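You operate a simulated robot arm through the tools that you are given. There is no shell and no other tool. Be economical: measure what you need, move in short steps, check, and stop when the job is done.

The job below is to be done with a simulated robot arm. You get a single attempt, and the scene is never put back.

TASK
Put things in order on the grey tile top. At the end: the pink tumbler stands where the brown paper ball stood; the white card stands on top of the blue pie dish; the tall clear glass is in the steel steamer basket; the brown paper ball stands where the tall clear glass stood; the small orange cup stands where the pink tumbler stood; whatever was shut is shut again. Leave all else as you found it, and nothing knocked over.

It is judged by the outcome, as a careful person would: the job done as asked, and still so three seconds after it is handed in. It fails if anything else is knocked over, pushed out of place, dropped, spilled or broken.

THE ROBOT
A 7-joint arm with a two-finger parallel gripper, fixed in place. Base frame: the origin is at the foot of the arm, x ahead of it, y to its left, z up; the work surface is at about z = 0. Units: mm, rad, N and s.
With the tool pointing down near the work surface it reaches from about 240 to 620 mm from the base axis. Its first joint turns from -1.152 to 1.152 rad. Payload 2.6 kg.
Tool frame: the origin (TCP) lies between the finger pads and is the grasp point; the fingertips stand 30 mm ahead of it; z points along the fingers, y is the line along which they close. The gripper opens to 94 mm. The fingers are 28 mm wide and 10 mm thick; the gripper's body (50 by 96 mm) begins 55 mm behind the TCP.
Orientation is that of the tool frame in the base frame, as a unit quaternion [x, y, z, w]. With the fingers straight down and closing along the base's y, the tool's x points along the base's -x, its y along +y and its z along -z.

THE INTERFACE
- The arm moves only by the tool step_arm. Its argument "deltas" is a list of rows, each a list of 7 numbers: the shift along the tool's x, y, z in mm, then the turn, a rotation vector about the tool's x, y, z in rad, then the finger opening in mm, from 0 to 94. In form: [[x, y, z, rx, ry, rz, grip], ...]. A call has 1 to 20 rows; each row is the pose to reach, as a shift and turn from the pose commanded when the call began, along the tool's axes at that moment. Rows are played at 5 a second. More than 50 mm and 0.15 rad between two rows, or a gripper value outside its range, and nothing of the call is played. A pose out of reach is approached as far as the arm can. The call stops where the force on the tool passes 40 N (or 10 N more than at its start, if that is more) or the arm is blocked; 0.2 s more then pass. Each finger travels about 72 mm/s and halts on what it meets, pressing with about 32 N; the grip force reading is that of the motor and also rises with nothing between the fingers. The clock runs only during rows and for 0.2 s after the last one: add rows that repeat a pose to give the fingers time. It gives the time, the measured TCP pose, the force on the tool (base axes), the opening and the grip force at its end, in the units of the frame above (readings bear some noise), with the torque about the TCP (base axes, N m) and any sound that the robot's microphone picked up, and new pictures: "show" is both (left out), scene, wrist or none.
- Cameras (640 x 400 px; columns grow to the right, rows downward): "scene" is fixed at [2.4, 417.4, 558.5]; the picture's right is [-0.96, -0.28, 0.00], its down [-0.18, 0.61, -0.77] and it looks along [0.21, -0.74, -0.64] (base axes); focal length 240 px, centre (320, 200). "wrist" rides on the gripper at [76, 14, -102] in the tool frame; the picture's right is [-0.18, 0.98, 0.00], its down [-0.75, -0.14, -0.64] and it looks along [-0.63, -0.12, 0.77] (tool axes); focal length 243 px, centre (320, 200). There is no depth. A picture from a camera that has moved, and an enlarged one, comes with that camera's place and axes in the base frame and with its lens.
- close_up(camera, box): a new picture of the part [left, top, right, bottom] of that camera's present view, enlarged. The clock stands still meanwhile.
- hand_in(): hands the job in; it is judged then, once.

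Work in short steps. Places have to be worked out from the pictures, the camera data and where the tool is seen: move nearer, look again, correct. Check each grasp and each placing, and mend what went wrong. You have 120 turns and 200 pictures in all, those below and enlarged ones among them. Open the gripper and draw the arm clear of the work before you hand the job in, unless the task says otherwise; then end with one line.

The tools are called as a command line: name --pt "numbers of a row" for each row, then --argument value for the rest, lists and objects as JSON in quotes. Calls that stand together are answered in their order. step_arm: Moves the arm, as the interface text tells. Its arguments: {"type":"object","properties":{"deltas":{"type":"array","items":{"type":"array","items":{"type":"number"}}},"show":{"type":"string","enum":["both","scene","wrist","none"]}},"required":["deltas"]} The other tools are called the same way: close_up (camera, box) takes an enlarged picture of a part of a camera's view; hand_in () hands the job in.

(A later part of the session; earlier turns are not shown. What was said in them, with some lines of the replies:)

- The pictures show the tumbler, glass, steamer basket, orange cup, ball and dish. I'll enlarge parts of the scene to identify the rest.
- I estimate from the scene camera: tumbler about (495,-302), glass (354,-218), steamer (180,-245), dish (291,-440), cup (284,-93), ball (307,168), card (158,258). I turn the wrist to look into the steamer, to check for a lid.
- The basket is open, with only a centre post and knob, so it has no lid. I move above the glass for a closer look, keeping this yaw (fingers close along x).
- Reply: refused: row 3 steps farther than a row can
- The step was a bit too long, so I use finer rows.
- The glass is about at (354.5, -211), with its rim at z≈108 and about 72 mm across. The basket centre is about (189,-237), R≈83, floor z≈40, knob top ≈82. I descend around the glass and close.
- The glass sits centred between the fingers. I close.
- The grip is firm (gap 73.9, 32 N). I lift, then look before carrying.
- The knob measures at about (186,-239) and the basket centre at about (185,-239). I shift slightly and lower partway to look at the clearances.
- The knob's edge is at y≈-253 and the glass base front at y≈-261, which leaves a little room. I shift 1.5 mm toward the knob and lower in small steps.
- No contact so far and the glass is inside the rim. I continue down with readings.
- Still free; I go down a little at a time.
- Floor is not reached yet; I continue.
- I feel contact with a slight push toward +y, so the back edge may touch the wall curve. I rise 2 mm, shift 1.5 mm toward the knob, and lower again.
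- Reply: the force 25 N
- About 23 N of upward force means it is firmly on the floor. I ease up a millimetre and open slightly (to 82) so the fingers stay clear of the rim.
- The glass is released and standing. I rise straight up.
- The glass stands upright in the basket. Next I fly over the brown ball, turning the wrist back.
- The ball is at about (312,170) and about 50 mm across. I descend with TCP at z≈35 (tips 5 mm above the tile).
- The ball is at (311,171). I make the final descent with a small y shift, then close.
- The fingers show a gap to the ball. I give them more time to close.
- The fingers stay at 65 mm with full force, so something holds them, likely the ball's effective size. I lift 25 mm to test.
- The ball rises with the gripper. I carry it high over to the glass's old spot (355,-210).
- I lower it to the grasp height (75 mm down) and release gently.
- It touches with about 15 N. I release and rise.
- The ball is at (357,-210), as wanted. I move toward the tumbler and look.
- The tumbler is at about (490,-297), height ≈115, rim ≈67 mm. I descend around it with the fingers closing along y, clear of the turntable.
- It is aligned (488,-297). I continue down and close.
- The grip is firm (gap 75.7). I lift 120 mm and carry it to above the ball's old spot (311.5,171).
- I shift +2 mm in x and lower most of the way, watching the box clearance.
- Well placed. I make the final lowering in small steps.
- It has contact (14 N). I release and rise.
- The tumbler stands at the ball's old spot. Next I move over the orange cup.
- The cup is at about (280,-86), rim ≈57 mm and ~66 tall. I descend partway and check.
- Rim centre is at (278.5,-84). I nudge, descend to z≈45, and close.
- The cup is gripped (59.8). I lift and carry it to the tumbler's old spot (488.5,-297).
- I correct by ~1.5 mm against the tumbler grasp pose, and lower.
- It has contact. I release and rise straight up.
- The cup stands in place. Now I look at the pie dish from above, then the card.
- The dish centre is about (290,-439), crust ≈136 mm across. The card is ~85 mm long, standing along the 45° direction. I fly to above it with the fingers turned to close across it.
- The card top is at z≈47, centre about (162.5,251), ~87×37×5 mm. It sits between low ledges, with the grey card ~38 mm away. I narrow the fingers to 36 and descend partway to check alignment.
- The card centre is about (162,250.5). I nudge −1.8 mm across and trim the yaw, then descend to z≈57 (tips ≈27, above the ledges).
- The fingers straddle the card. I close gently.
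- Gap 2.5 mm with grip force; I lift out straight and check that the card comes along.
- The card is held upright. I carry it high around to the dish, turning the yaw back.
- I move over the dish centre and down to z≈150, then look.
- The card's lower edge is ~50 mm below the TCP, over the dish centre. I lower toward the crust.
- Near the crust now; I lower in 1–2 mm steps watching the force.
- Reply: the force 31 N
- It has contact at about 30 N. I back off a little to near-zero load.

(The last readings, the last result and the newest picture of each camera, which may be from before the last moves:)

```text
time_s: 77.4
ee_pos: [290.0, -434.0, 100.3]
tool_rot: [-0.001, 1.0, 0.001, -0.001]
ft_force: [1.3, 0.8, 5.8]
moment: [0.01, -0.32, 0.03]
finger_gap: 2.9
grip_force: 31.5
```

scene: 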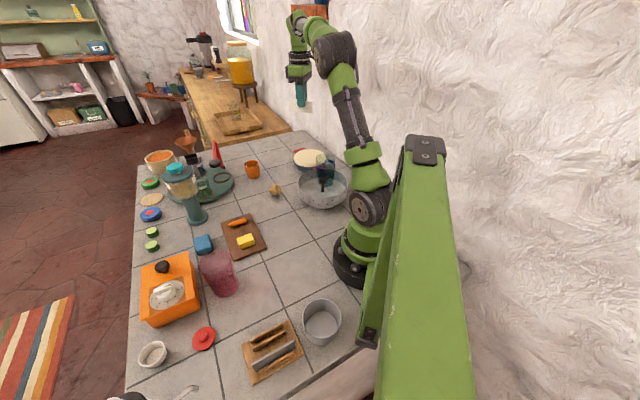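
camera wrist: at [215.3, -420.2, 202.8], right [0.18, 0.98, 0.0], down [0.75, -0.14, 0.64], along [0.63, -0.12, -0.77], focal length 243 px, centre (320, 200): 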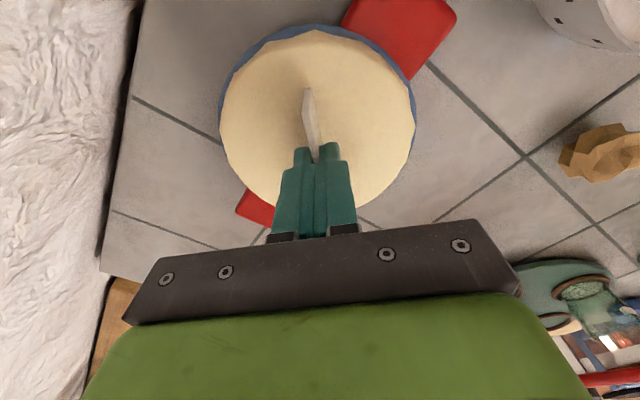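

The load is light and the card edge is resting. I open the fingers in small increments so the card isn't disturbed.

step_arm --pt "0 0 0 0 0 0 2.5" --pt "0 0 0 0 0 0 3.5" --pt "0 0 0 0 0 0 4.5" --pt "0 0 0 0 0 0 5.5" --pt "0 0 0 0 0 0 6.5" --pt "0 0 0 0 0 0 7.5" --pt "0 0 0 0 0 0 8.5" --pt "0 0 0 0 0 0 10" --show "wrist"

close_up --camera "scene" --box '[270, 125, 350, 185]'

close_up --camera "wrist" --box '[250, 60, 410, 180]'

```text
time_s: 79.2
ee_pos: [290.4, -434.2, 100.5]
tool_rot: [-0.001, 1.0, 0.0, -0.001]
ft_force: [0.0, -1.1, -0.9]
moment: [-0.01, 0.01, -0.03]
finger_gap: 10.0
grip_force: 0.1
camera wrist: at [215.0, -420.7, 203.7], right [0.18, 0.98, 0.0], down [0.75, -0.14, 0.64], along [0.63, -0.12, -0.77], focal length 243 px, centre (320, 200)
```

wrist: 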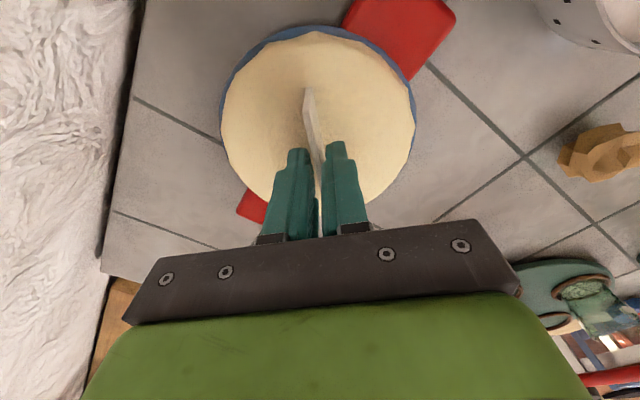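

```text
6.67 times, centred on (310, 155) of scene
camera zoom: at [2.4, 417.4, 558.5], right [-0.96, -0.28, 0.0], down [-0.18, 0.61, -0.77], along [0.21, -0.74, -0.64], focal length 1603 px, centre (387, 500)
```

zoom: 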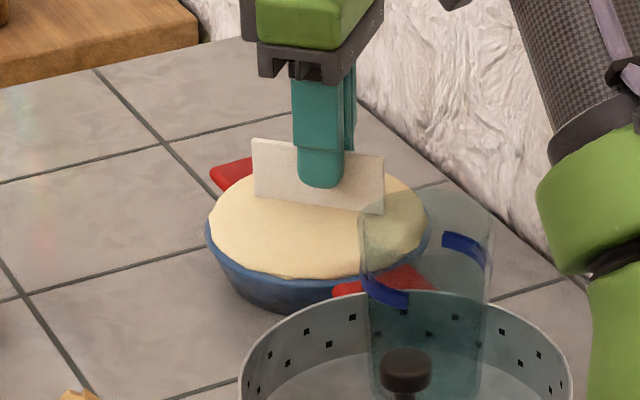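

```text
3.33 times, centred on (330, 120) of wrist
camera zoom: at [215.0, -420.7, 203.7], right [0.18, 0.98, 0.0], down [0.75, -0.14, 0.64], along [0.63, -0.12, -0.77], focal length 809 px, centre (287, 467)
```

zoom: 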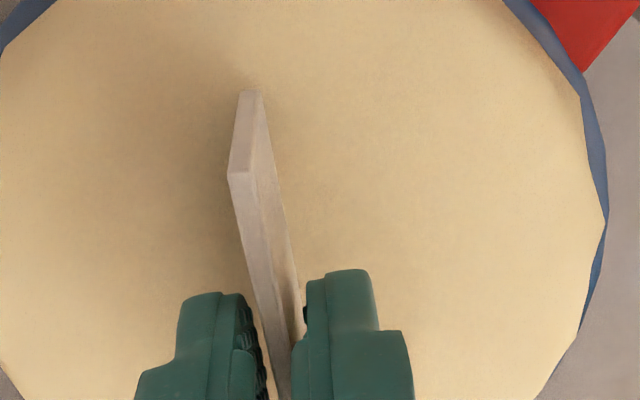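

The card seems upright. I open a bit more and watch for leaning.

step_arm --pt "0 0 0 0 0 0 12" --pt "0 0 0 0 0 0 15" --pt "0 0 0 0 0 0 18" --pt "0 0 0 0 0 0 22" --pt "0 0 0 0 0 0 22" --show "none"

close_up --camera "scene" --box '[270, 125, 350, 185]'

close_up --camera "wrist" --box '[250, 60, 410, 180]'

```text
time_s: 80.4
ee_pos: [289.7, -435.7, 101.3]
tool_rot: [-0.001, 1.0, 0.0, 0.001]
ft_force: [0.7, 0.4, -0.9]
moment: [0.04, 0.03, 0.0]
finger_gap: 22.3
grip_force: 0.1
```

```text
6.67 times, centred on (310, 155) of scene
camera zoom: at [2.4, 417.4, 558.5], right [-0.96, -0.28, 0.0], down [-0.18, 0.61, -0.77], along [0.21, -0.74, -0.64], focal length 1603 px, centre (387, 500)
```

zoom: 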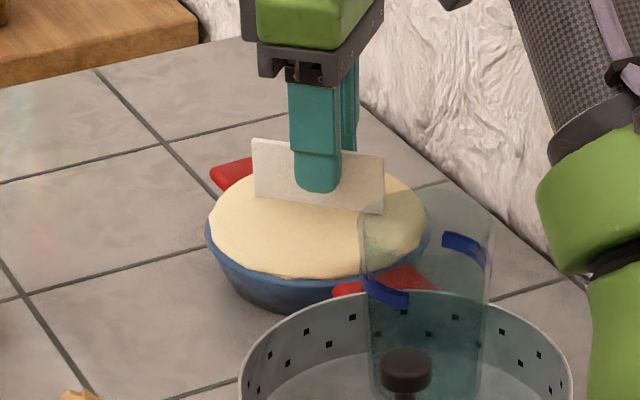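

```text
3.33 times, centred on (330, 120) of wrist
camera zoom: at [215.0, -420.7, 203.7], right [0.18, 0.98, 0.0], down [0.75, -0.14, 0.64], along [0.63, -0.12, -0.77], focal length 809 px, centre (287, 467)
```

zoom: 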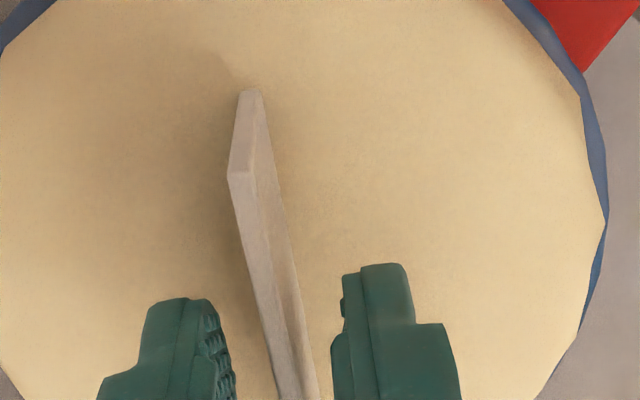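

The card stands on its own. I rise slowly straight up.

step_arm --pt "0 0 0 0 0 0 30" --pt "0 0 -8 0 0 0 30" --pt "0 0 -18 0 0 0 30" --pt "0 0 -30 0 0 0 30" --pt "0 0 -50 0 0 0 30" --pt "0 0 -80 0 0 0 30" --pt "0 0 -120 0 0 0 30" --pt "0 0 -160 0 0 0 30" --pt "0 0 -200 0 0 0 60" --show "none"

close_up --camera "scene" --box '[270, 125, 350, 185]'

```text
time_s: 82.4
ee_pos: [290.0, -434.5, 300.6]
tool_rot: [-0.001, 1.0, 0.0, 0.0]
ft_force: [-0.1, -0.6, 0.2]
moment: [0.01, 0.01, -0.01]
finger_gap: 59.9
grip_force: 0.1
```

```text
6.67 times, centred on (310, 155) of scene
camera zoom: at [2.4, 417.4, 558.5], right [-0.96, -0.28, 0.0], down [-0.18, 0.61, -0.77], along [0.21, -0.74, -0.64], focal length 1603 px, centre (387, 500)
```

zoom: 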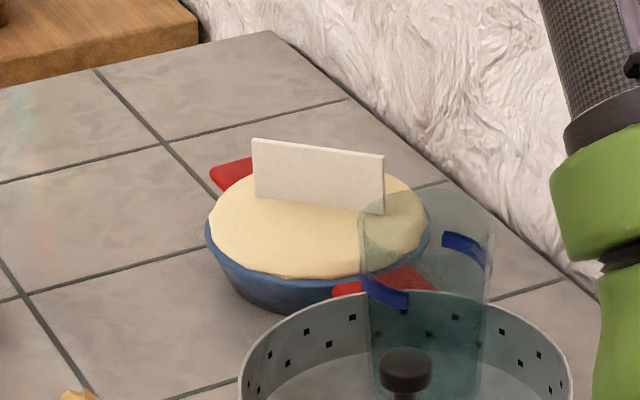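

The card stands on the dish. I draw the arm clear to about the start pose and check the whole scene.

step_arm --pt "0 40 -15 0 0 0 80" --pt "0 80 -30 0 0 0 94" --pt "0 120 -45 0 0 0 94" --pt "0 160 -55 0 0 0 94" --pt "0 200 -55 0 0 0 94" --pt "0 200 -55 0 0 0 94" --pt "0 200 -55 0 0 0 94" --pt "0 200 -55 0 0 0 94" --show "both"

close_up --camera "scene" --box '[130, 130, 370, 280]'

close_up --camera "scene" --box '[110, 250, 350, 400]'

```text
time_s: 84.2
ee_pos: [290.4, -234.9, 354.0]
tool_rot: [0.0, 1.0, 0.001, 0.0]
ft_force: [0.7, 0.3, -0.2]
moment: [0.01, 0.02, -0.02]
finger_gap: 94.0
grip_force: 0.0
camera wrist: at [214.3, -220.1, 457.4], right [0.18, 0.98, 0.0], down [0.75, -0.14, 0.64], along [0.63, -0.12, -0.77], focal length 243 px, centre (320, 200)
```

scene: 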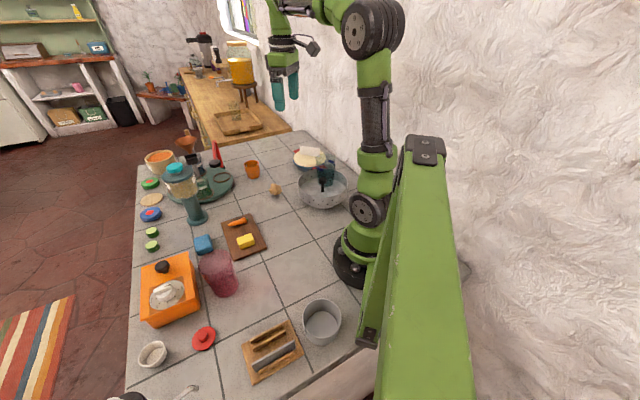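
wrist: 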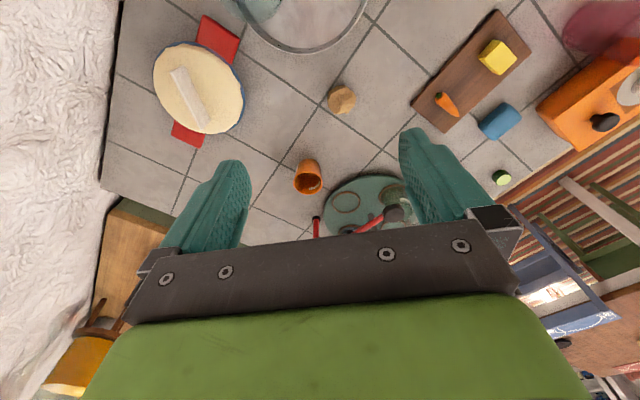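

```text
2.67 times, centred on (250, 205) of scene
camera zoom: at [2.4, 417.4, 558.5], right [-0.96, -0.28, 0.0], down [-0.18, 0.61, -0.77], along [0.21, -0.74, -0.64], focal length 641 px, centre (507, 187)
```

zoom: 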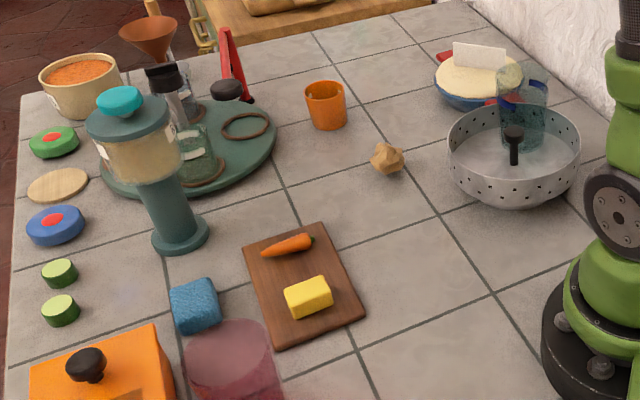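

```text
2.67 times, centred on (230, 325) of scene
camera zoom: at [2.4, 417.4, 558.5], right [-0.96, -0.28, 0.0], down [-0.18, 0.61, -0.77], along [0.21, -0.74, -0.64], focal length 641 px, centre (560, -133)
```

zoom: 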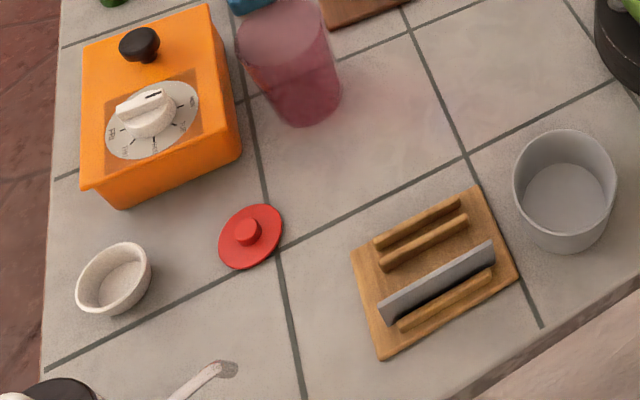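

Everything is where it was asked to be, and nothing else appears to have moved. I hand in.

hand_in

```text
The job is handed in.
```

The job is handed in. The tumbler, paper ball and orange cup stand in their new spots, the glass is upright in the steamer basket, and the white card stands on its edge on the pie dish; I saw nothing shut that needed opening, and nothing else appears to have moved.
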